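You operate a simulated robot arm through the tools that you are given. There is no shell and no other tool.

You are at the controls of a simulated robot arm. One attempt, no reset.

TASK
Swap the empty tape cartridge for the green one and band the short carton's first end.
Fine: the empty one goes in the black tray; slide the carton up to the red bolt, which stays in; leave the other cartons.

It is judged by the outcome, as a careful person would: the job done as asked, and still so three seconds after it is handed in. It fails if anything else is knocked over, pushed out of place, dropped, spilled or broken.

THE ROBOT
A 6-joint arm with a two-finger parallel gripper, fixed in place. Base frame: the origin is at the foot of the arm, x ahead of it, y to its left, z up; the work surface is at about z = 0.78. Readings come in m, degrees, newtons and seconds.
With the tool pointing down near the work surface it reaches from about 0.32 to 0.74 m from the base axis. Its first joint turns from -66.0 to 66.0 degrees. Payload 2.45 kg.
The TCP is the grasp point between the finger pads, 0.024 m short of the fingertips. In the tool frame z runs along the fingers and y along their closing line. The gripper opens to 0.068 m. The fingers are 0.017 m wide and 0.01 m thick; the gripper's body (0.04 by 0.07 m) begins 0.041 m behind the TCP.
Orientation is told as [roll, pitch, yaw] about the base's x, y, z axes, in that order, counted from this pose: with the fingers straight down and closing along the base's y, the tool's x points along the base's -x, its y along +y and its z along -z.

THE INTERFACE
- The arm moves only by the tool move_arm. Its argument "commands" is a list of rows, each a list of 2 entries, a list of its own where there are three numbers: the shift along the tool's x, y, z in units of 200 mm (1.0 is 200 mm), then the turn, a rotation vector about the tool's x, y, z in units of 60 degrees (1.0 is 60 degrees). In form: [[[tx, ty, tz], [ax, ay, az]], ...]. A call has 1 to 20 rows; each row is the pose to reach, as a shift and turn from the pose commanded when the call began, along the tool's axes at that moment. "grip" is the opening, from 0 (shut) to 1 (fully open), set as the call begins (left out, the last holds). A call with a number of a shift or a turn outside -1 to 1 is refused whole. A row lasts 0.2 s, in which the tool goes at most 0.05 m and 8.6 degrees; a call with a longer step from one row to the next is refused whole, and so is a gripper value outside its range. A pose out of reach is approached as far as the arm can. The call stops where the force on the tool passes 90 N (or 10 N more than at its start, if that is more) or the arm is blocked; 0.2 s more then pass. Each finger travels about 0.108 m/s and halts on what it meets, pressing with about 21 N; the grip force reading is that of the motor and also rises with nothing between the fingers. The clock runs only during rows and for 0.2 s after the last one: add rows that repeat a pose to give the fingers time. The reply holds the time, the measured pose of the TCP, the force on the tool along the base axes, the opening and the grip force, in the units named above and with some noise, with the torque about the TCP (base axes, N m) and any sound that the robot's microphone picked up.
- Cameras (640 x 400 px; columns grow to the right, rows downward): "scene" is fixed at [0.168, 0.415, 1.461]; the picture's right is [-0.73, -0.68, 0.00], its down [-0.41, 0.44, -0.80] and it looks along [0.54, -0.59, -0.60] (base axes); focal length 244 px, centre (320, 200). "wrist" rides on the gripper at [0.084, 0.011, -0.075] in the tool frame; the picture's right is [-0.13, 0.99, 0.00], its down [-0.60, -0.08, -0.79] and it looks along [-0.79, -0.10, 0.61] (tool axes); focal length 251 px, centre (320, 200). There is no depth. A picture from a camera that has moved, and an enlarged one, comes with that camera's place and axes in the base frame and with its lens.
- capture(camera): a new picture of that camera. The clock stands still meanwhile.
- inspect(camera, box): a new picture of the part [left, top, right, bottom] of that camera's present view, enlarged. The clock stands still meanwhile.
- close_job(): hands the job in; it is judged then, once.

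Nothing tells you positions but the pictures and the camera data. Unless the task says otherwise, let go and move clear before handing in.

The tools are called as a command line: name --argument value ..., lists and objects as JSON in quotes. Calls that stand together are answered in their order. move_arm: Moves the arm, as the interface text tells. Its arguments: {"type":"object","properties":{"commands":{"type":"array","items":{"type":"array"}},"grip":{"type":"number"}},"required":["commands"]} The other tools are called the same way: capture (camera) takes a picture; inspect (camera, box) takes an enlarged picture of a part of a camera's view; close_job () hands the job in.

At the start:

```text
time_s: 0.0
eef_pos: [0.4894, 0.1163, 1.2823]
orientation: [-0.1, -0.1, 0.1]
force: [-0.4, -0.5, -0.2]
moment: [-0.01, 0.02, -0.06]
finger_gap: 0.068
grip_force: 0.0
```

scene: 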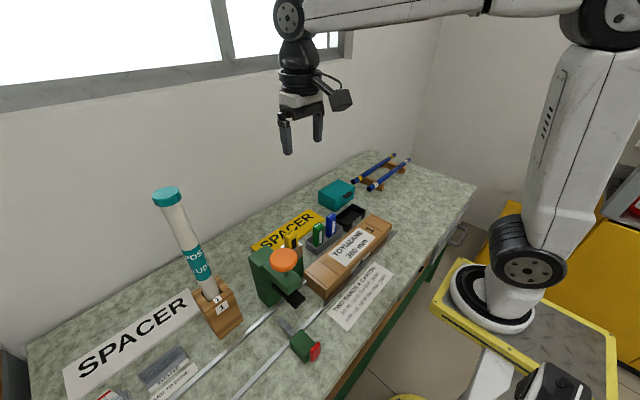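
wrist: 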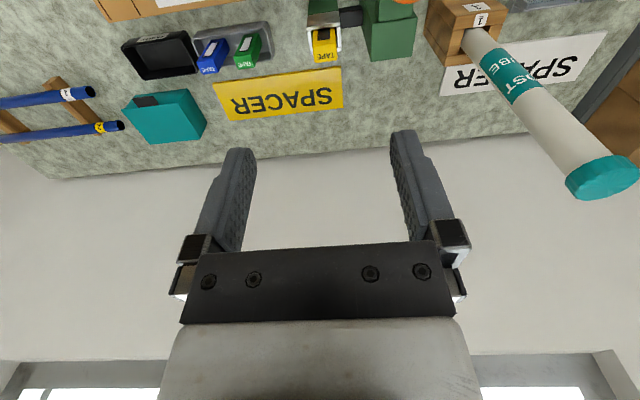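

I see a bench with a green banding machine (orange knob), tape cartridges in a grey rack, a black tray, cartons, and spacers. I'll take enlarged views to read labels and work out positions before moving.

inspect --camera "scene" --box '[230, 180, 430, 305]'

inspect --camera "scene" --box '[230, 240, 400, 346]'

inspect --camera "scene" --box '[40, 270, 248, 400]'

inspect --camera "wrist" --box '[100, 0, 420, 200]'

```text
3.20 times, centred on (330, 242) of scene
camera zoom: at [0.168, 0.415, 1.461], right [-0.73, -0.68, 0.0], down [-0.41, 0.44, -0.8], along [0.54, -0.59, -0.6], focal length 781 px, centre (288, 64)
```

zoom: 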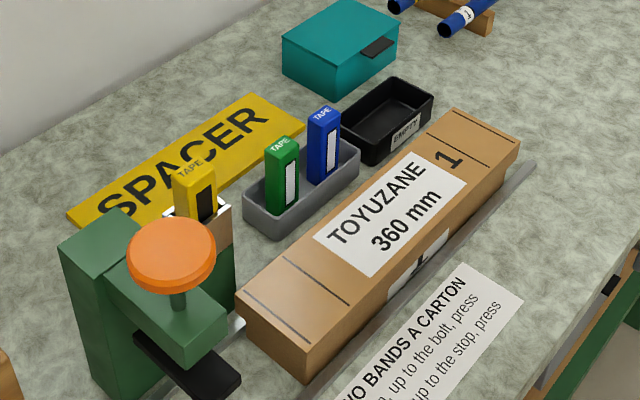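

```text
3.76 times, centred on (315, 293) of scene
camera zoom: at [0.168, 0.415, 1.461], right [-0.73, -0.68, 0.0], down [-0.41, 0.44, -0.8], along [0.54, -0.59, -0.6], focal length 919 px, centre (339, -150)
```

zoom: 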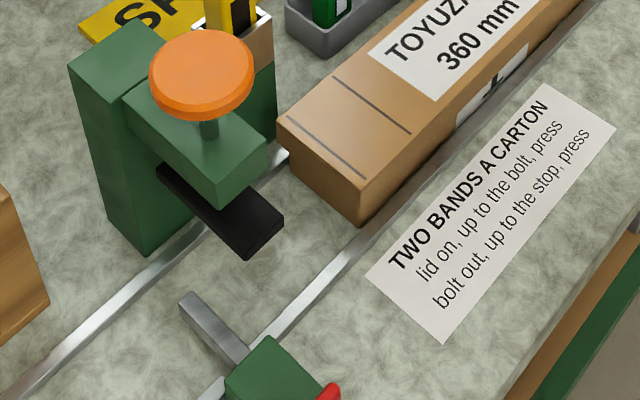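

```text
3.08 times, centred on (144, 335) of scene
camera zoom: at [0.168, 0.415, 1.461], right [-0.73, -0.68, 0.0], down [-0.41, 0.44, -0.8], along [0.54, -0.59, -0.6], focal length 751 px, centre (862, -215)
```

zoom: 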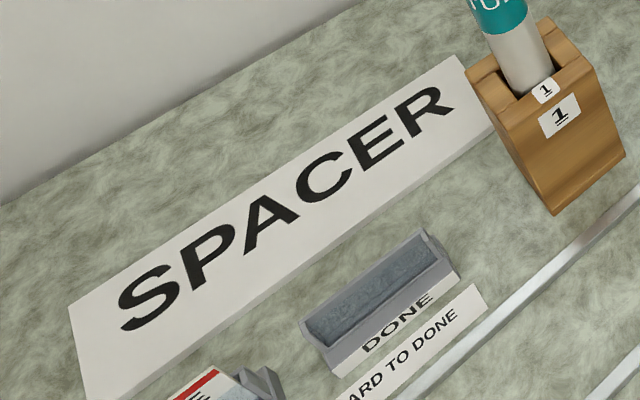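

```text
2.00 times, centred on (260, 100) of wrist
camera zoom: at [0.4057, 0.1277, 1.3572], right [0.13, 0.99, 0.0], down [0.6, -0.08, 0.79], along [0.79, -0.1, -0.61], focal length 503 px, centre (440, 400)
```

zoom: 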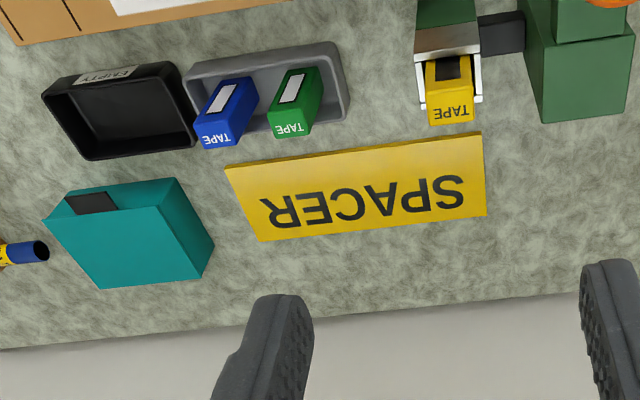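

The 360 mm carton lies on the rails at about y -0.26 to 0.10, the bolt is near y 0.24, and the press is near (0.49, 0.18). I'll move the arm left and back, up high, to view the left part of the bench and the bolt area.

move_arm --commands '[[[0.117, 0.167, 0], [0, 0, 0]], [[0.233, 0.333, 0], [0, 0, 0]], [[0.35, 0.5, 0], [0, 0, 0]], [[0.467, 0.667, 0], [0, 0, 0]], [[0.583, 0.833, 0], [0, 0, 0]], [[0.7, 1.0, 0], [0, 0, 0]], [[0.7, 1.0, 0], [0, 0, 0]]]'

capture --camera "wrist"

capture --camera "scene"

```text
time_s: 1.6
eef_pos: [0.3479, 0.3183, 1.2826]
orientation: [0.0, -0.1, -0.1]
force: [0.6, -0.9, 0.5]
moment: [-0.02, -0.01, -0.03]
finger_gap: 0.068
grip_force: 0.1
```

```text
taken
camera wrist: at [0.2657, 0.3282, 1.3584], right [0.13, 0.99, 0.0], down [0.6, -0.08, 0.79], along [0.79, -0.1, -0.61], focal length 251 px, centre (320, 200)
```

wrist: 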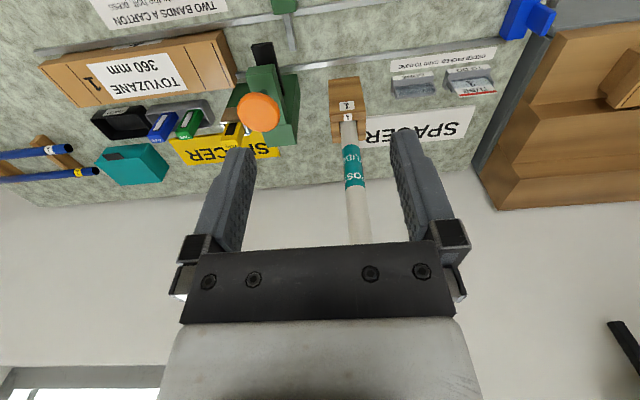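

```text
taken
```

scene: 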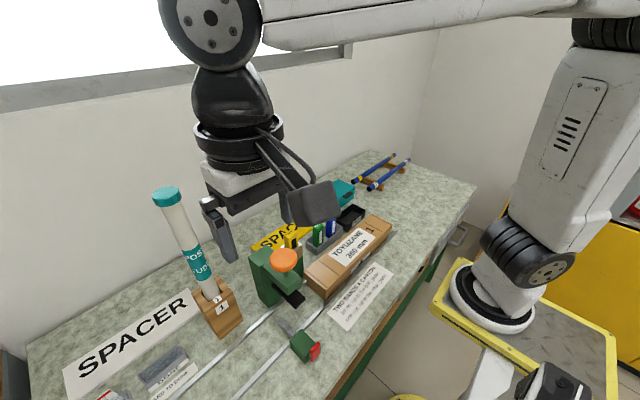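

inspect --camera "wrist" --box '[350, 0, 640, 180]'

inspect --camera "wrist" --box '[20, 0, 360, 200]'

```text
2.21 times, centred on (495, 90) of wrist
camera zoom: at [0.2657, 0.3282, 1.3584], right [0.13, 0.99, 0.0], down [0.6, -0.08, 0.79], along [0.79, -0.1, -0.61], focal length 555 px, centre (-66, 443)
```

zoom: 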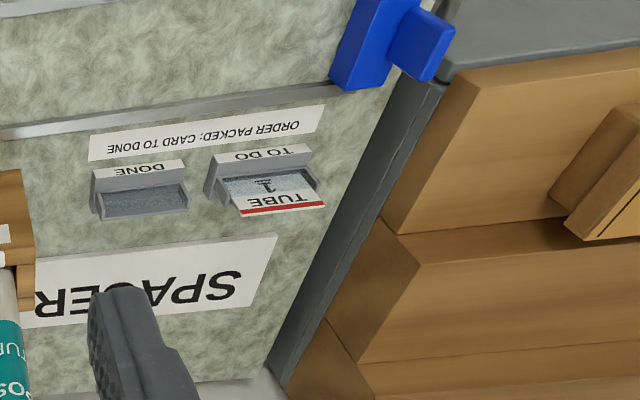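

```text
1.88 times, centred on (190, 100) of wrist
camera zoom: at [0.2657, 0.3282, 1.3584], right [0.13, 0.99, 0.0], down [0.6, -0.08, 0.79], along [0.79, -0.1, -0.61], focal length 473 px, centre (565, 388)
```

zoom: 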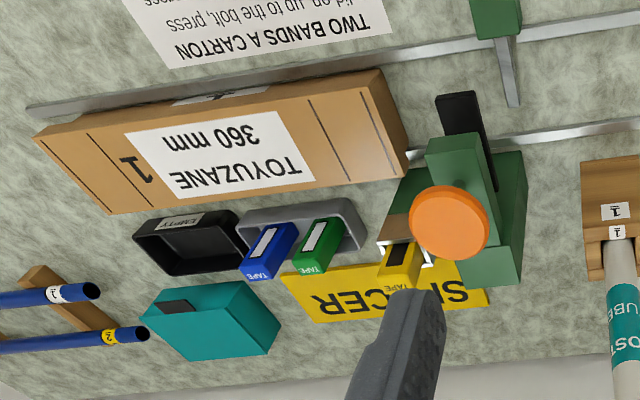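

The left holds card slots and, off the bench, a brown stack. I'll pan the wrist camera left to check whether the other cartons are there, which tells me which carton is the short one.

move_arm --commands '[[[0, 0, 0], [0, 0, -0.14]], [[0, 0, 0], [0, 0, -0.28]], [[0, 0, 0], [0, 0, -0.42]], [[0, 0, 0], [0, 0, -0.56]], [[0, 0, 0], [0, 0, -0.7]], [[0, 0, 0], [0, 0, -0.84]], [[0, 0, 0], [0, 0, -0.98]], [[0, 0, 0], [0, 0, -0.98]]]'

capture --camera "wrist"

```text
time_s: 3.4
eef_pos: [0.3488, 0.3181, 1.2804]
orientation: [-0.2, -0.2, 58.8]
force: [0.0, 0.1, -0.1]
moment: [0.0, 0.0, -0.02]
finger_gap: 0.068
grip_force: 0.0
```

```text
taken
camera wrist: at [0.297, 0.2508, 1.3573], right [-0.78, 0.62, 0.0], down [0.38, 0.48, 0.79], along [0.49, 0.62, -0.61], focal length 251 px, centre (320, 200)
```

wrist: 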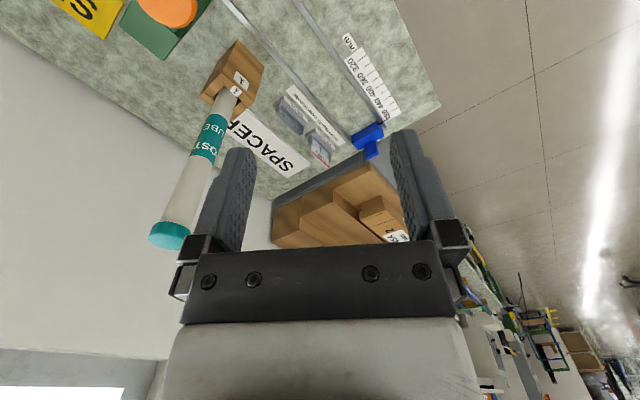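

inspect --camera "wrist" --box '[220, 0, 460, 250]'

inspect --camera "wrist" --box '[300, 20, 420, 160]'

inspect --camera "wrist" --box '[340, 180, 460, 250]'

```text
1.60 times, centred on (340, 125) of wrist
camera zoom: at [0.297, 0.2508, 1.3573], right [-0.78, 0.62, 0.0], down [0.38, 0.48, 0.79], along [0.49, 0.62, -0.61], focal length 402 px, centre (288, 320)
```

zoom: 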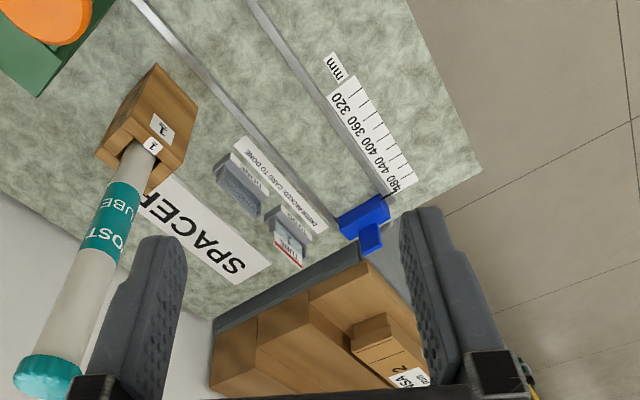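

```text
2.86 times, centred on (360, 90) of wrist
camera zoom: at [0.297, 0.2508, 1.3573], right [-0.78, 0.62, 0.0], down [0.38, 0.48, 0.79], along [0.49, 0.62, -0.61], focal length 718 px, centre (206, 514)
```

zoom: 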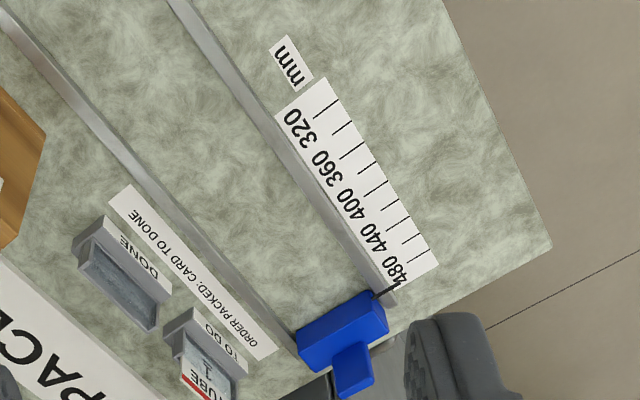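

```text
5.33 times, centred on (400, 215) of wrist
camera zoom: at [0.297, 0.2508, 1.3573], right [-0.78, 0.62, 0.0], down [0.38, 0.48, 0.79], along [0.49, 0.62, -0.61], focal length 1341 px, centre (-107, 120)
```

zoom: 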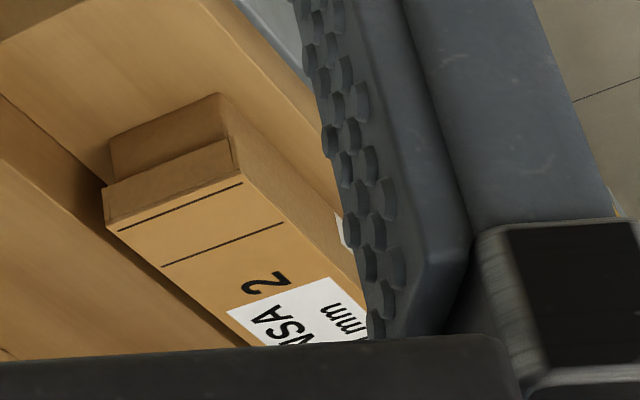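

Carton 2 sits off the bench; I want to read its length to confirm carton 1 (360 mm) is the short one. A small further move left.

move_arm --commands '[[[-0.142, 0.183, 0], [0, 0, 0]], [[-0.284, 0.367, 0], [0, 0, 0]], [[-0.426, 0.55, 0], [0, 0, 0]], [[-0.426, 0.55, 0], [0, 0, 0]]]'

capture --camera "wrist"

inspect --camera "wrist" --box '[300, 60, 500, 250]'

```text
time_s: 4.4
eef_pos: [0.3256, 0.4346, 1.2807]
orientation: [0.0, 0.0, 58.8]
force: [0.3, 0.1, -0.1]
moment: [0.01, 0.04, 0.01]
finger_gap: 0.0678
grip_force: 0.0
out of reach, approached as far as the arm can: row 3, 4
```

```text
taken
camera wrist: at [0.2726, 0.3671, 1.3565], right [-0.78, 0.62, 0.0], down [0.38, 0.47, 0.79], along [0.5, 0.62, -0.61], focal length 251 px, centre (320, 200)
```

wrist: 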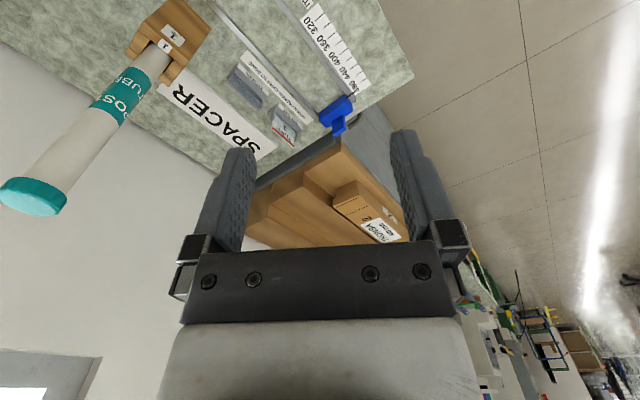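

```text
2.11 times, centred on (400, 155) of wrist
camera zoom: at [0.2726, 0.3671, 1.3565], right [-0.78, 0.62, 0.0], down [0.38, 0.47, 0.79], along [0.5, 0.62, -0.61], focal length 529 px, centre (152, 295)
```

zoom: 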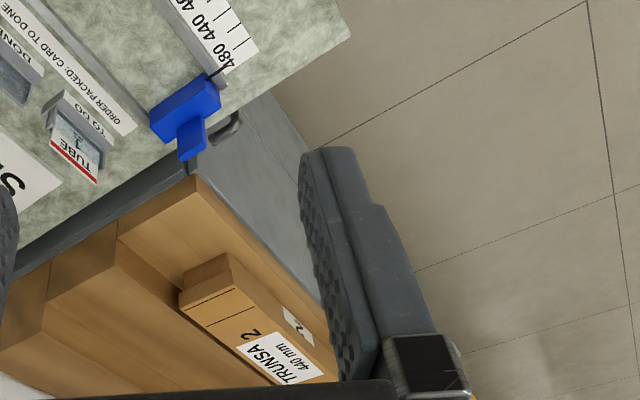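

Carton 2 reads 440 mm, so carton 1 (360 mm, on the rails) is the short one. Now I'll return to yaw 0 and go look closely at the machine, cartridges and tray.

move_arm --commands '[[[0.09, -0.09, 0], [0, 0, 0.12]], [[0.18, -0.18, 0], [0, 0, 0.25]], [[0.27, -0.27, 0], [0, 0, 0.37]], [[0.36, -0.36, 0], [0, 0, 0.49]], [[0.45, -0.45, 0], [0, 0, 0.62]], [[0.54, -0.54, 0], [0, 0, 0.74]], [[0.63, -0.63, 0], [0, 0, 0.86]], [[0.726, -0.732, 0], [0, 0, 0.98]], [[0.726, -0.732, 0], [0, 0, 0.98]]]'

```text
time_s: 6.4
eef_pos: [0.3751, 0.2335, 1.2817]
orientation: [0.0, -0.1, -0.3]
force: [-0.5, 0.7, 0.2]
moment: [0.0, -0.01, -0.01]
finger_gap: 0.0681
grip_force: 0.0
```

Back at yaw 0. I'll descend behind the machine for closer views of the cartridges.

move_arm --commands '[[[0.046, -0.16, 0.16], [0, 0, 0]], [[0.092, -0.32, 0.32], [0, 0, 0]], [[0.138, -0.48, 0.48], [0, 0, 0]], [[0.184, -0.64, 0.64], [0, 0, 0]], [[0.23, -0.8, 0.8], [0, 0, 0]], [[0.275, -0.96, 0.96], [0, 0, 0]], [[0.275, -0.96, 0.96], [0, 0, 0]]]'

capture --camera "wrist"

capture --camera "scene"

```text
time_s: 8.0
eef_pos: [0.3252, 0.0416, 1.093]
orientation: [0.1, 0.0, 0.0]
force: [0.5, 0.0, 0.2]
moment: [-0.01, -0.03, 0.02]
finger_gap: 0.0681
grip_force: 0.0
out of reach, approached as far as the arm can: row 6, 7
```

```text
taken
camera wrist: at [0.2416, 0.0536, 1.168], right [0.13, 0.99, 0.0], down [0.6, -0.08, 0.79], along [0.79, -0.1, -0.61], focal length 251 px, centre (320, 200)
```

wrist: 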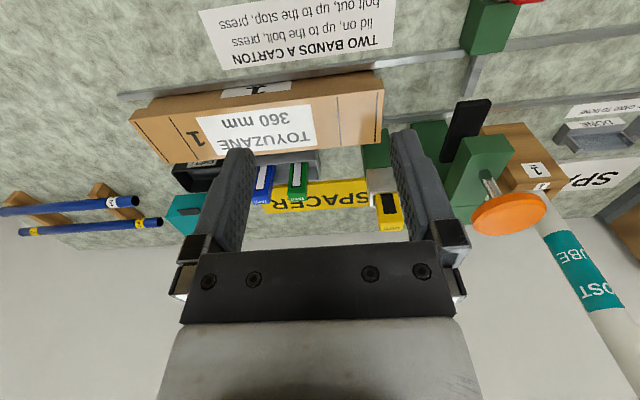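

```text
taken
```

scene: 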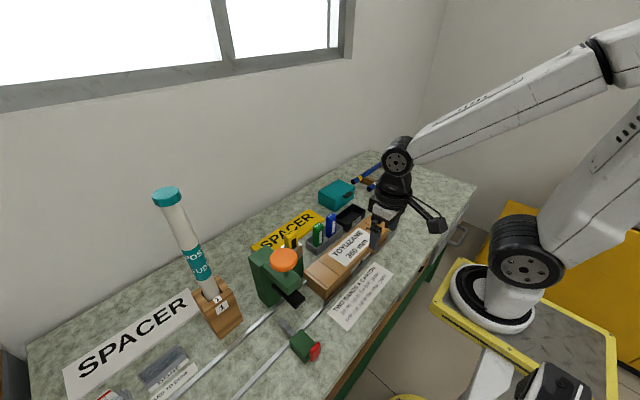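

inspect --camera "wrist" --box '[160, 60, 420, 240]'

inspect --camera "wrist" --box '[340, 0, 600, 240]'

inspect --camera "scene" --box '[240, 205, 400, 305]'

```text
2.22 times, centred on (290, 150) of wrist
camera zoom: at [0.2416, 0.0536, 1.168], right [0.13, 0.99, 0.0], down [0.6, -0.08, 0.79], along [0.79, -0.1, -0.61], focal length 559 px, centre (387, 311)
```

zoom: 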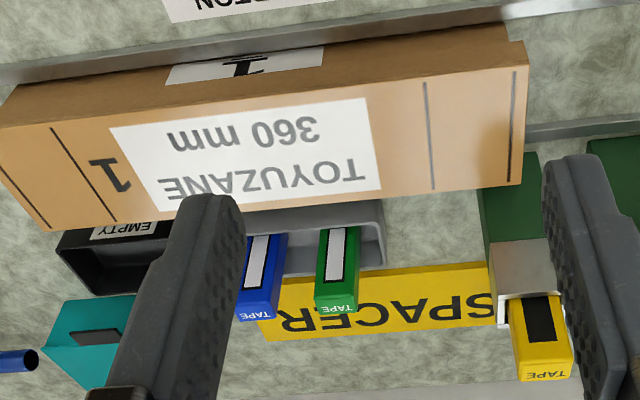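

```text
1.67 times, centred on (470, 120) of wrist
camera zoom: at [0.2416, 0.0536, 1.168], right [0.13, 0.99, 0.0], down [0.6, -0.08, 0.79], along [0.79, -0.1, -0.61], focal length 419 px, centre (70, 333)
```

zoom: 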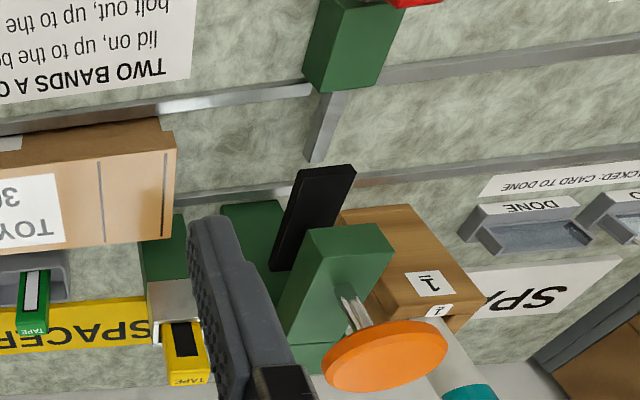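

```text
4.00 times, centred on (320, 255) of scene
camera zoom: at [0.168, 0.415, 1.461], right [-0.73, -0.68, 0.0], down [-0.41, 0.44, -0.8], along [0.54, -0.59, -0.6], focal length 977 px, centre (320, -20)
```

zoom: 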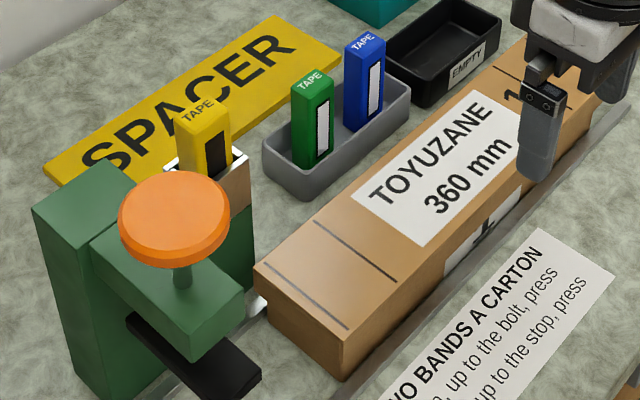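

Triangulating: yellow cartridge top ≈ (0.553, 0.114, 0.985) in the machine's holder, green top ≈ (0.581, -0.030, 0.898), blue ≈ (0.579, -0.092, 0.90), knob ≈ (0.465, 0.209, 1.03). I'll move sideways to look at the yellow one between the fingers.

move_arm --commands '[[[0, 0.2, -0.05], [0, 0, 0]], [[0, 0.36, -0.1], [0, 0, 0]], [[0, 0.36, -0.1], [0, 0, 0]]]'

capture --camera "wrist"

inspect --camera "wrist" --box '[210, 60, 410, 245]'

```text
time_s: 8.8
eef_pos: [0.3277, 0.1151, 1.111]
orientation: [-0.1, -0.1, 0.1]
force: [-0.4, 0.6, 0.0]
moment: [-0.03, 0.01, 0.01]
finger_gap: 0.0679
grip_force: 0.1
```

```text
taken
camera wrist: at [0.2423, 0.1257, 1.187], right [0.13, 0.99, 0.0], down [0.6, -0.08, 0.79], along [0.79, -0.1, -0.61], focal length 251 px, centre (320, 200)
```

wrist: 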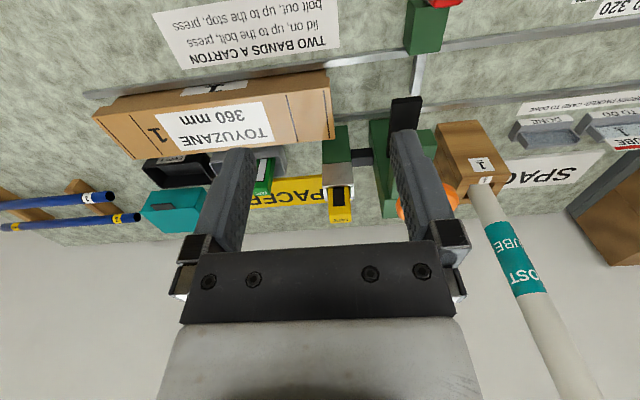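

```text
2.16 times, centred on (310, 152) of wrist
camera zoom: at [0.2423, 0.1257, 1.187], right [0.13, 0.99, 0.0], down [0.6, -0.08, 0.79], along [0.79, -0.1, -0.61], focal length 544 px, centre (342, 303)
```

zoom: 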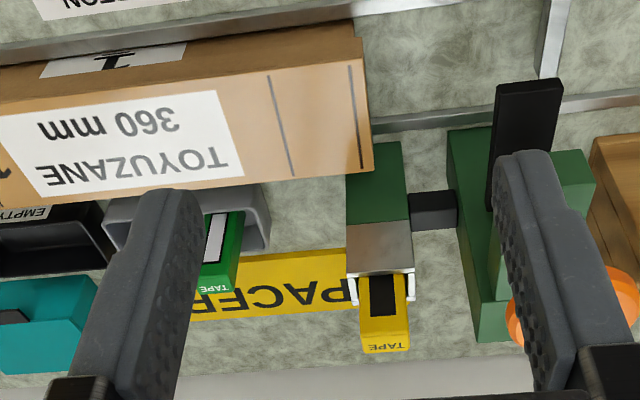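

inspect --camera "wrist" --box '[300, 110, 400, 230]'

inspect --camera "scene" --box '[265, 215, 305, 285]'

inspect --camera "scene" --box '[300, 200, 370, 260]'

```text
3.33 times, centred on (350, 170) of wrist
camera zoom: at [0.2423, 0.1257, 1.187], right [0.13, 0.99, 0.0], down [0.6, -0.08, 0.79], along [0.79, -0.1, -0.61], focal length 838 px, centre (220, 300)
```

zoom: 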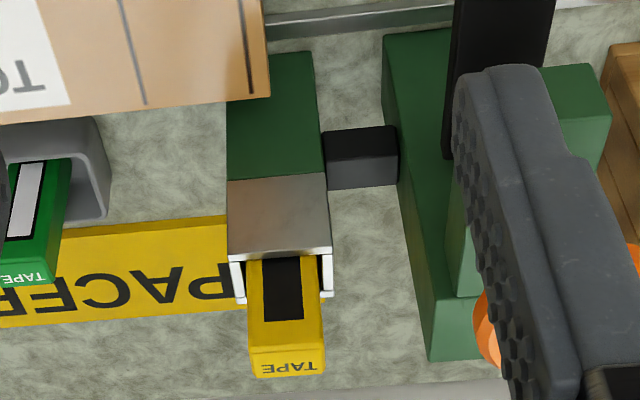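

```text
5.71 times, centred on (285, 250) of scene
camera zoom: at [0.168, 0.4151, 1.461], right [-0.73, -0.68, 0.0], down [-0.41, 0.44, -0.8], along [0.54, -0.59, -0.6], focal length 1395 px, centre (520, -86)
```

zoom: 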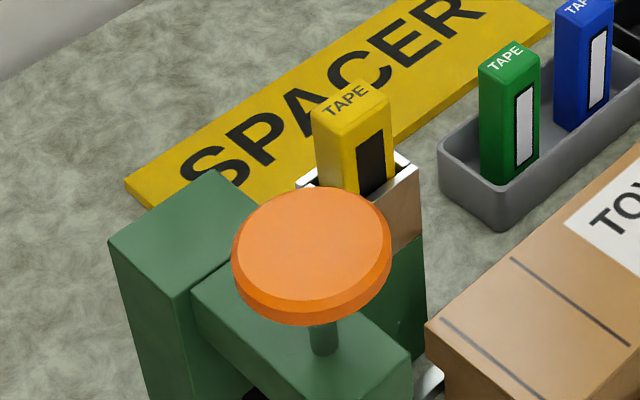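

```text
6.67 times, centred on (335, 230) of scene
camera zoom: at [0.168, 0.4151, 1.461], right [-0.73, -0.68, 0.0], down [-0.41, 0.44, -0.8], along [0.54, -0.59, -0.6], focal length 1628 px, centre (220, 0)
```

zoom: 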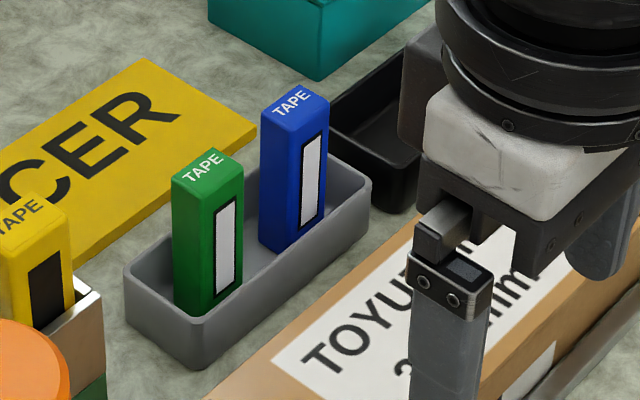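

The yellow one sits in a metal sleeve (rim ≈ z 0.933, cartridge about 20 × 32 mm, long side along y), so it can be drawn straight up with the fingers closing along y. I'll go above it and check alignment before descending.

move_arm --commands '[[[-0.2, 0, 0], [0, 0, 0]], [[-0.4, 0, 0], [0, 0, 0]], [[-0.6, 0, 0], [0, 0, 0]], [[-0.8, 0, 0], [0, 0, 0]], [[-1.0, 0, 0], [0, 0, 0]], [[-1.0, 0, 0], [0, 0, 0]]]' --grip 0.85

capture --camera "wrist"

capture --camera "scene"

```text
time_s: 10.2
eef_pos: [0.5256, 0.1148, 1.1124]
orientation: [0.1, 0.0, 0.0]
force: [0.3, 1.0, 0.4]
moment: [-0.02, -0.01, -0.02]
finger_gap: 0.0576
grip_force: 0.1
```

```text
taken
camera wrist: at [0.4425, 0.1257, 1.1879], right [0.13, 0.99, 0.0], down [0.6, -0.08, 0.79], along [0.79, -0.1, -0.61], focal length 251 px, centre (320, 200)
```

wrist: 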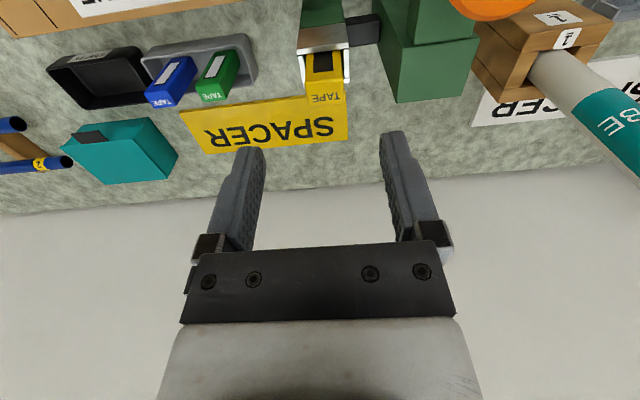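

```text
taken
```

scene: 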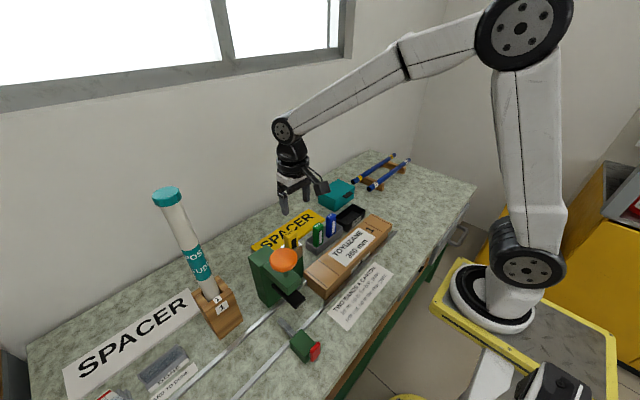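

inspect --camera "wrist" --box '[130, 0, 390, 125]'

inspect --camera "wrist" --box '[280, 0, 380, 115]'

inspect --camera "wrist" --box '[30, 20, 270, 150]'

```text
2.46 times, centred on (260, 62) of wrist
camera zoom: at [0.4425, 0.1257, 1.1879], right [0.13, 0.99, 0.0], down [0.6, -0.08, 0.79], along [0.79, -0.1, -0.61], focal length 619 px, centre (468, 538)
```

zoom: 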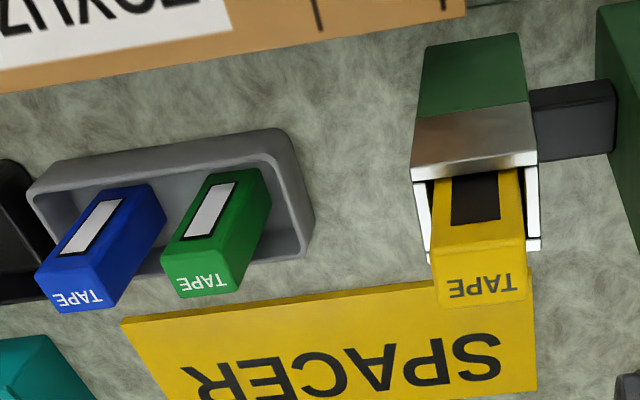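

```text
3.48 times, centred on (330, 58) of wrist
camera zoom: at [0.4425, 0.1257, 1.1879], right [0.13, 0.99, 0.0], down [0.6, -0.08, 0.79], along [0.79, -0.1, -0.61], focal length 875 px, centre (285, 696)
```

zoom: 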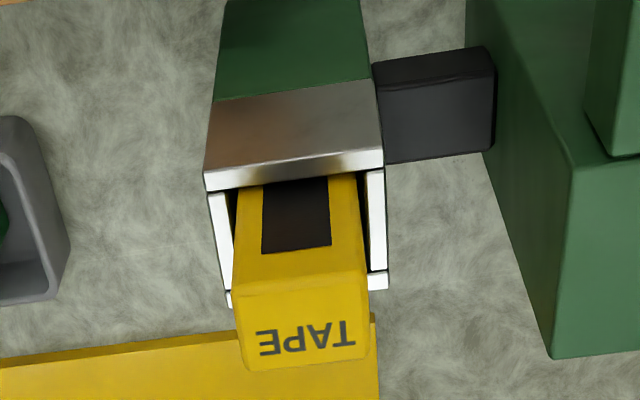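

```text
2.67 times, centred on (150, 85) of wrist
camera zoom: at [0.4425, 0.1257, 1.1879], right [0.13, 0.99, 0.0], down [0.6, -0.08, 0.79], along [0.79, -0.1, -0.61], focal length 670 px, centre (773, 507)
```

zoom: 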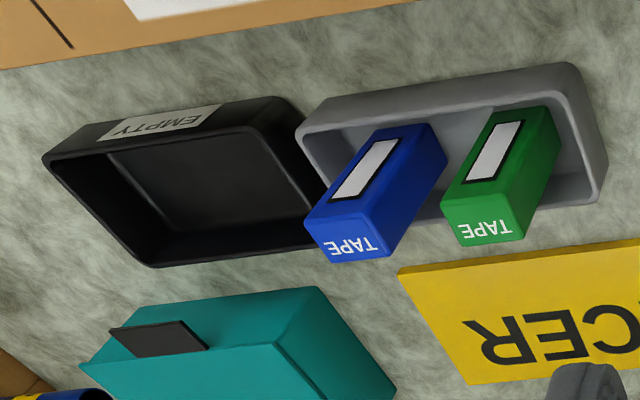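

Alignment looks good: cartridge centre ≈ (0.556, 0.116). I'll move over it and descend so the fingertips stay just above the sleeve rim.

move_arm --commands '[[[-0.15, 0.005, 0], [0, 0, 0]], [[-0.15, 0.005, 0.2], [0, 0, 0]], [[-0.15, 0.005, 0.4], [0, 0, 0]], [[-0.15, 0.005, 0.55], [0, 0, 0]], [[-0.15, 0.005, 0.65], [0, 0, 0]], [[-0.15, 0.005, 0.72], [0, 0, 0]], [[-0.15, 0.005, 0.72], [0, 0, 0]]]'

capture --camera "wrist"

inspect --camera "scene" --box '[230, 150, 370, 290]'

```text
time_s: 11.8
eef_pos: [0.5564, 0.1158, 0.9681]
orientation: [0.0, 0.0, 0.0]
force: [-0.7, -0.5, 0.2]
moment: [0.01, 0.01, 0.02]
finger_gap: 0.0579
grip_force: 0.2
```

```text
taken
camera wrist: at [0.4721, 0.1268, 1.0436], right [0.13, 0.99, 0.0], down [0.6, -0.08, 0.79], along [0.79, -0.1, -0.61], focal length 251 px, centre (320, 200)
```

wrist: 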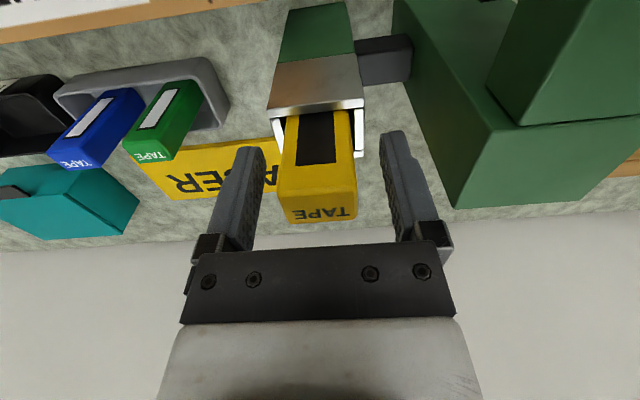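

```text
2.86 times, centred on (300, 220) of scene
camera zoom: at [0.168, 0.415, 1.461], right [-0.73, -0.68, 0.0], down [-0.41, 0.44, -0.8], along [0.54, -0.59, -0.6], focal length 698 px, centre (377, 143)
```

zoom: 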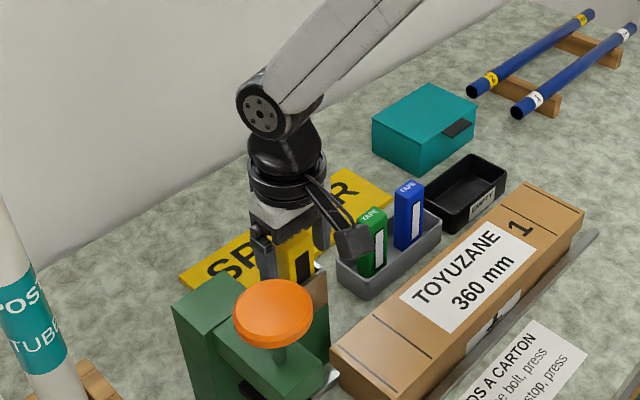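

Fingers straddle the yellow cartridge. Closing now.

move_arm --commands '[[[0, 0, 0], [0, 0, 0]], [[0, 0, 0], [0, 0, 0]], [[0, 0, 0], [0, 0, 0]]]' --grip 0.0

```text
time_s: 12.6
eef_pos: [0.5559, 0.1158, 0.9683]
orientation: [-0.1, -0.1, 0.0]
force: [0.5, 1.0, -0.8]
moment: [0.0, 0.01, 0.01]
finger_gap: 0.0332
grip_force: 20.6
```

Gripped (33 mm). Lifting it straight up out of the sleeve.

move_arm --commands '[[[0, 0, -0.05], [0, 0, 0]], [[0, 0, -0.15], [0, 0, 0]], [[0, 0, -0.3], [0, 0, 0]], [[0, 0, -0.45], [0, 0, 0]], [[0, 0, -0.6], [0, 0, 0]], [[0, 0, -0.6], [0, 0, 0]]]'

capture --camera "wrist"

inspect --camera "scene" --box '[230, 150, 370, 290]'

```text
time_s: 14.0
eef_pos: [0.5562, 0.1148, 1.0883]
orientation: [0.0, -0.2, 0.0]
force: [0.0, 0.0, -0.4]
moment: [0.02, -0.01, -0.01]
finger_gap: 0.0336
grip_force: 20.9
```

```text
taken
camera wrist: at [0.4723, 0.1267, 1.1639], right [0.13, 0.99, 0.0], down [0.6, -0.08, 0.79], along [0.79, -0.1, -0.61], focal length 251 px, centre (320, 200)
```

wrist: 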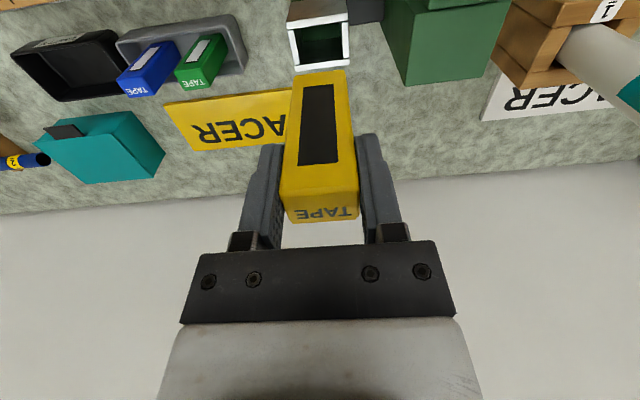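

```text
2.86 times, centred on (300, 220) of scene
camera zoom: at [0.168, 0.415, 1.461], right [-0.73, -0.68, 0.0], down [-0.41, 0.44, -0.8], along [0.54, -0.59, -0.6], focal length 698 px, centre (377, 143)
```

zoom: 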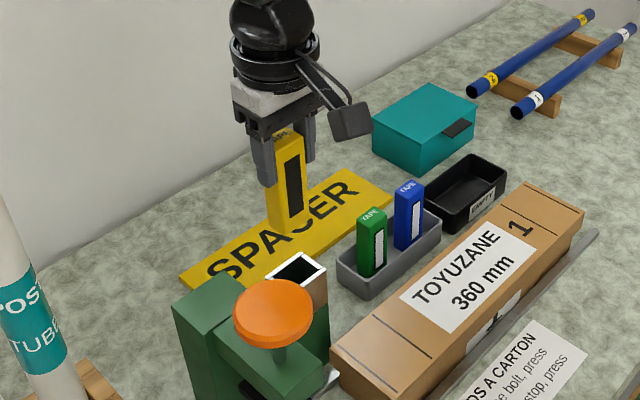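

Yellow is out cleanly. Let me zoom into the empty sleeve and the tray/rack to refine positions.

inspect --camera "wrist" --box '[270, 0, 370, 80]'

inspect --camera "wrist" --box '[0, 0, 260, 130]'

inspect --camera "scene" --box '[280, 200, 350, 260]'

```text
5.00 times, centred on (320, 40) of wrist
camera zoom: at [0.4723, 0.1267, 1.1639], right [0.13, 0.99, 0.0], down [0.6, -0.08, 0.79], along [0.79, -0.1, -0.61], focal length 1257 px, centre (320, 1000)
```

zoom: 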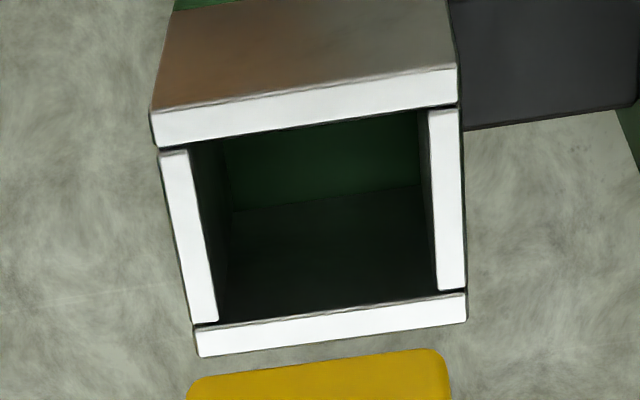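

```text
2.46 times, centred on (130, 65) of wrist
camera zoom: at [0.4723, 0.1267, 1.1639], right [0.13, 0.99, 0.0], down [0.6, -0.08, 0.79], along [0.79, -0.1, -0.61], focal length 619 px, centre (788, 532)
```

zoom: 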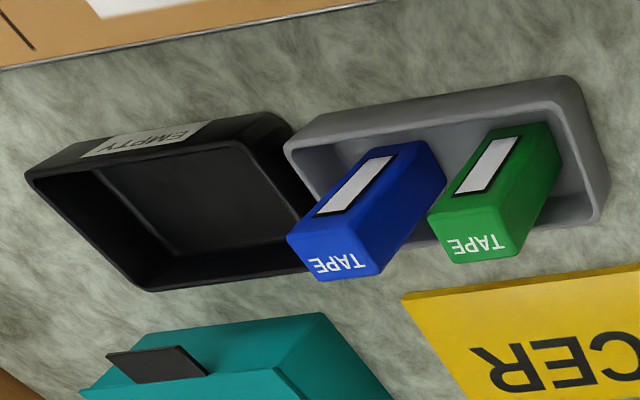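

```text
6.67 times, centred on (315, 230) of scene
camera zoom: at [0.168, 0.415, 1.461], right [-0.73, -0.68, 0.0], down [-0.41, 0.44, -0.8], along [0.54, -0.59, -0.6], focal length 1628 px, centre (353, 0)
```

zoom: 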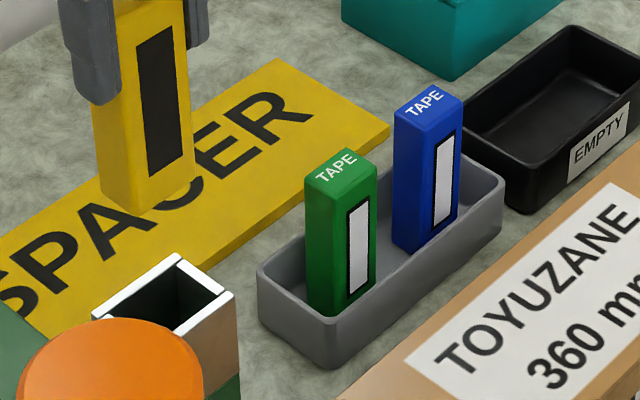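

The sleeve's inner opening is centred near (0.560, 0.116), with a few mm of play. I'll take a reference view of how yellow sits in the grip, then carry it over the black tray.

inspect --camera "wrist" --box '[240, 60, 400, 240]'

move_arm --commands '[[[-0.04, -0.2, 0], [0, 0, 0]], [[-0.08, -0.4, 0], [0, 0, 0]], [[-0.12, -0.6, 0], [0, 0, 0]], [[-0.16, -0.8, 0], [0, 0, 0]], [[-0.19, -1.0, 0], [0, 0, 0]], [[-0.19, -1.0, 0], [0, 0, 0]]]'

move_arm --commands '[[[0, -0.2, 0], [0, 0, 0]], [[0, -0.4, 0], [0, 0, 0]], [[0, -0.64, 0], [0, 0, 0]], [[0, -0.64, 0], [0, 0, 0]]]'

capture --camera "wrist"

inspect --camera "scene" --box '[290, 130, 430, 270]'

```text
2.22 times, centred on (320, 150) of wrist
camera zoom: at [0.4723, 0.1267, 1.1639], right [0.13, 0.99, 0.0], down [0.6, -0.08, 0.79], along [0.79, -0.1, -0.61], focal length 559 px, centre (320, 311)
```

zoom: 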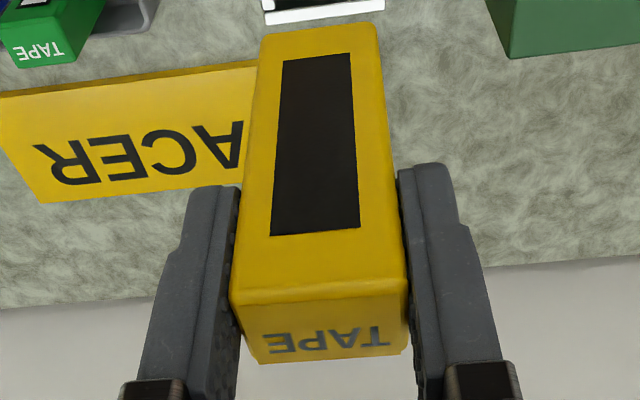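

```text
time_s: 15.4
eef_pos: [0.5938, -0.0831, 1.0888]
orientation: [0.0, -0.1, 0.0]
force: [-0.5, 0.0, -0.6]
moment: [-0.01, 0.01, 0.0]
finger_gap: 0.0335
grip_force: 20.7
```

```text
time_s: 16.4
eef_pos: [0.5929, -0.2101, 1.0893]
orientation: [-0.1, -0.1, 0.0]
force: [-0.1, -0.2, -1.3]
moment: [-0.01, -0.01, -0.01]
finger_gap: 0.0335
grip_force: 20.6
```

```text
taken
camera wrist: at [0.5103, -0.2007, 1.164], right [0.13, 0.99, 0.0], down [0.6, -0.08, 0.79], along [0.79, -0.1, -0.61], focal length 251 px, centre (320, 200)
```

wrist: 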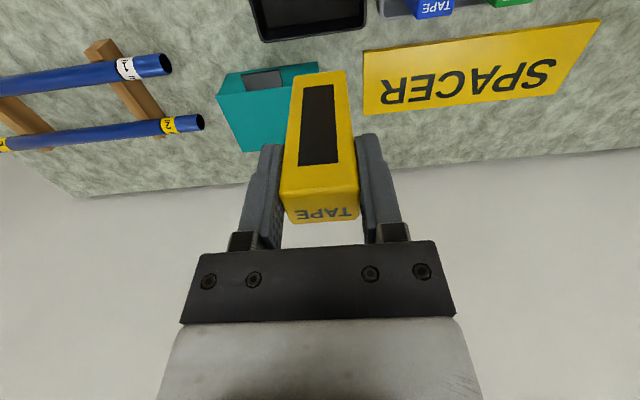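

```text
2.86 times, centred on (360, 200) of scene
camera zoom: at [0.1681, 0.415, 1.461], right [-0.73, -0.68, 0.0], down [-0.41, 0.44, -0.8], along [0.54, -0.59, -0.6], focal length 698 px, centre (206, 200)
```

zoom: 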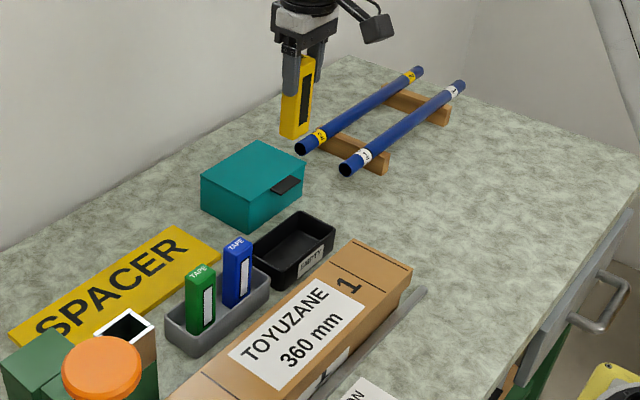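

I'm above the tray. Lowering yellow toward the tray floor, stopping a little short to check.

move_arm --commands '[[[0, -0.03, 0.2], [0, 0, 0]], [[0, -0.03, 0.4], [0, 0, 0]], [[0, -0.03, 0.6], [0, 0, 0]], [[0, -0.03, 0.8], [0, 0, 0]], [[0, -0.03, 0.92], [0, 0, 0]], [[0, -0.03, 0.98], [0, 0, 0]], [[0, -0.03, 0.98], [0, 0, 0]]]'

inspect --camera "scene" --box '[310, 170, 410, 250]'

capture --camera "wrist"

```text
time_s: 18.0
eef_pos: [0.5939, -0.2189, 0.8915]
orientation: [-0.1, -0.1, 0.0]
force: [-0.2, -0.4, -0.8]
moment: [-0.03, -0.04, 0.01]
finger_gap: 0.0337
grip_force: 21.0
```

```text
5.00 times, centred on (360, 210) of scene
camera zoom: at [0.168, 0.415, 1.461], right [-0.73, -0.68, 0.0], down [-0.41, 0.44, -0.8], along [0.54, -0.59, -0.6], focal length 1221 px, centre (120, 150)
```

zoom: 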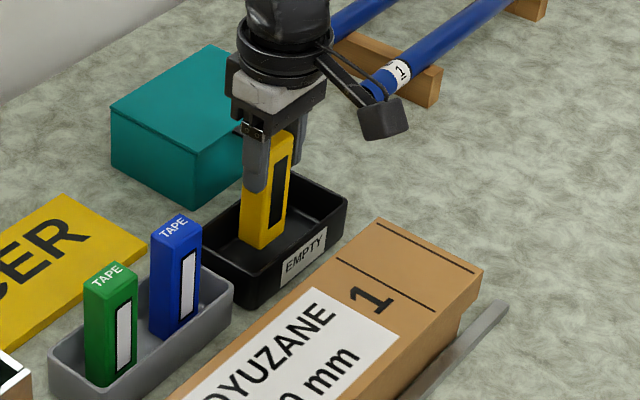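

```text
taken
camera wrist: at [0.5101, -0.2075, 0.9674], right [0.13, 0.99, 0.0], down [0.6, -0.08, 0.79], along [0.79, -0.1, -0.61], focal length 251 px, centre (320, 200)
```

wrist: 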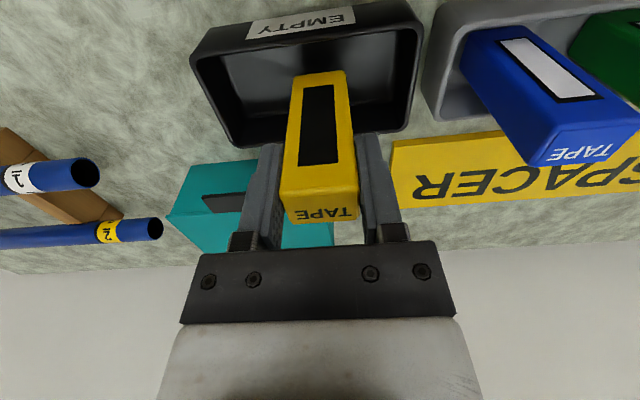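

move_arm --commands '[[[0, 0, 0.03], [0, 0, 0]], [[0, 0, 0.06], [0, 0, 0]], [[0, 0, 0.08], [0, 0, 0]]]'

move_arm --commands '[[[0, 0, 0.01], [0, 0, 0]], [[0, 0, 0.02], [0, 0, 0]]]'

inspect --camera "scene" --box '[330, 190, 390, 240]'

```text
time_s: 18.8
eef_pos: [0.5937, -0.2184, 0.8773]
orientation: [0.0, -0.1, 0.0]
force: [0.0, -0.3, -0.7]
moment: [0.02, 0.01, 0.02]
finger_gap: 0.0337
grip_force: 21.1
```

```text
time_s: 19.4
eef_pos: [0.5932, -0.2179, 0.873]
orientation: [0.0, -0.1, 0.0]
force: [0.0, -0.2, -1.0]
moment: [-0.01, 0.01, 0.02]
finger_gap: 0.0337
grip_force: 21.2
```

```text
8.00 times, centred on (360, 215) of scene
camera zoom: at [0.168, 0.415, 1.461], right [-0.73, -0.68, 0.0], down [-0.41, 0.44, -0.8], along [0.54, -0.59, -0.6], focal length 1954 px, centre (0, 80)
```

zoom: 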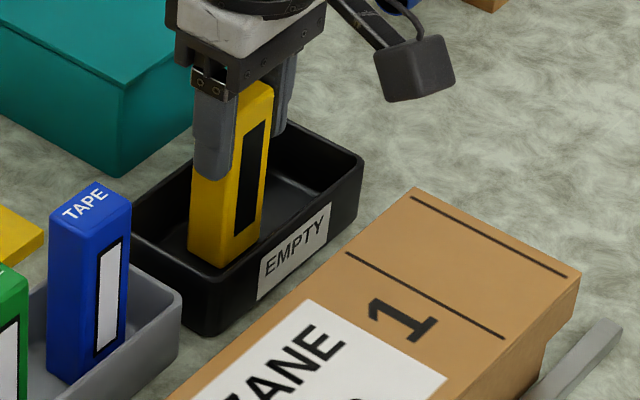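

Almost at the floor; continuing in 2 mm steps.

move_arm --commands '[[[0, 0, 0.01], [0, 0, 0]], [[0, 0, 0.015], [0, 0, 0]]]'

move_arm --commands '[[[0, 0, 0.01], [0, 0, 0]], [[0, 0, 0.01], [0, 0, 0]]]'

```text
time_s: 20.0
eef_pos: [0.5956, -0.2201, 0.8706]
orientation: [-0.1, -0.4, 0.0]
force: [-4.0, 2.9, 19.9]
moment: [0.17, 0.08, 0.01]
finger_gap: 0.0335
grip_force: 20.8
```

```text
time_s: 20.6
eef_pos: [0.5941, -0.2191, 0.8684]
orientation: [-0.1, -0.2, 0.0]
force: [4.4, 0.2, 14.3]
moment: [0.0, -0.37, 0.02]
finger_gap: 0.0337
grip_force: 21.4
```

Contact with the tray floor (≈14 N up). Releasing gently and then rising straight up.

move_arm --commands '[[[0, 0, -0.005], [0, 0, 0]], [[0, 0, -0.005], [0, 0, 0]]]'

move_arm --commands '[[[0, 0, 0], [0, 0, 0]], [[0, 0, 0], [0, 0, 0]]]' --grip 0.75

move_arm --commands '[[[0, 0, -0.1], [0, 0, 0]], [[0, 0, -0.25], [0, 0, 0]], [[0, 0, -0.45], [0, 0, 0]], [[0, 0, -0.65], [0, 0, 0]], [[0, 0, -0.65], [0, 0, 0]]]'

capture --camera "wrist"

inspect --camera "scene" --box '[300, 170, 400, 250]'

```text
time_s: 21.2
eef_pos: [0.5918, -0.2184, 0.869]
orientation: [0.1, 0.0, 0.0]
force: [2.3, -0.8, 7.9]
moment: [-0.14, -0.28, -0.02]
finger_gap: 0.0337
grip_force: 21.1
```

```text
time_s: 21.8
eef_pos: [0.5928, -0.2177, 0.8689]
orientation: [0.1, 0.1, -0.1]
force: [0.6, 0.4, 0.9]
moment: [0.02, 0.02, -0.04]
finger_gap: 0.0509
grip_force: 0.2
```

```text
time_s: 23.0
eef_pos: [0.5928, -0.2182, 0.9981]
orientation: [-0.1, -0.1, -0.1]
force: [-0.3, 0.3, -0.7]
moment: [-0.01, -0.01, 0.01]
finger_gap: 0.0511
grip_force: 0.1
```

```text
taken
camera wrist: at [0.5099, -0.2072, 1.0739], right [0.13, 0.99, 0.0], down [0.6, -0.08, 0.79], along [0.79, -0.1, -0.61], focal length 251 px, centre (320, 200)
```

wrist: 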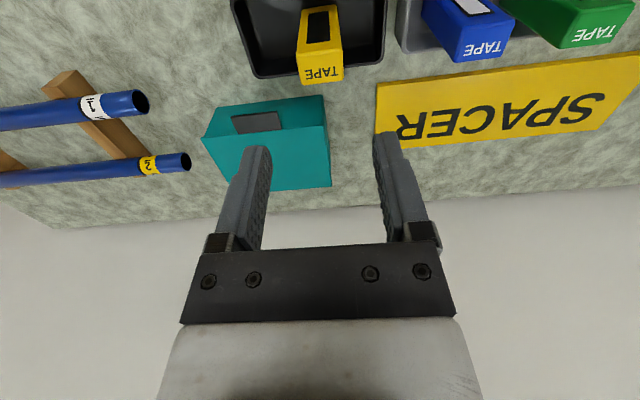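

```text
5.00 times, centred on (350, 210) of scene
camera zoom: at [0.168, 0.415, 1.461], right [-0.73, -0.68, 0.0], down [-0.41, 0.44, -0.8], along [0.54, -0.59, -0.6], focal length 1221 px, centre (170, 150)
```

zoom: 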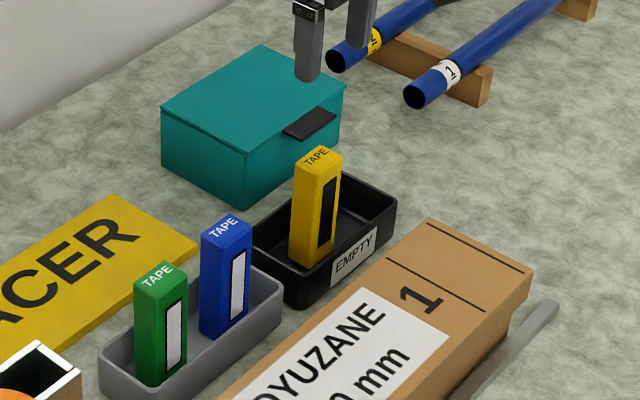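

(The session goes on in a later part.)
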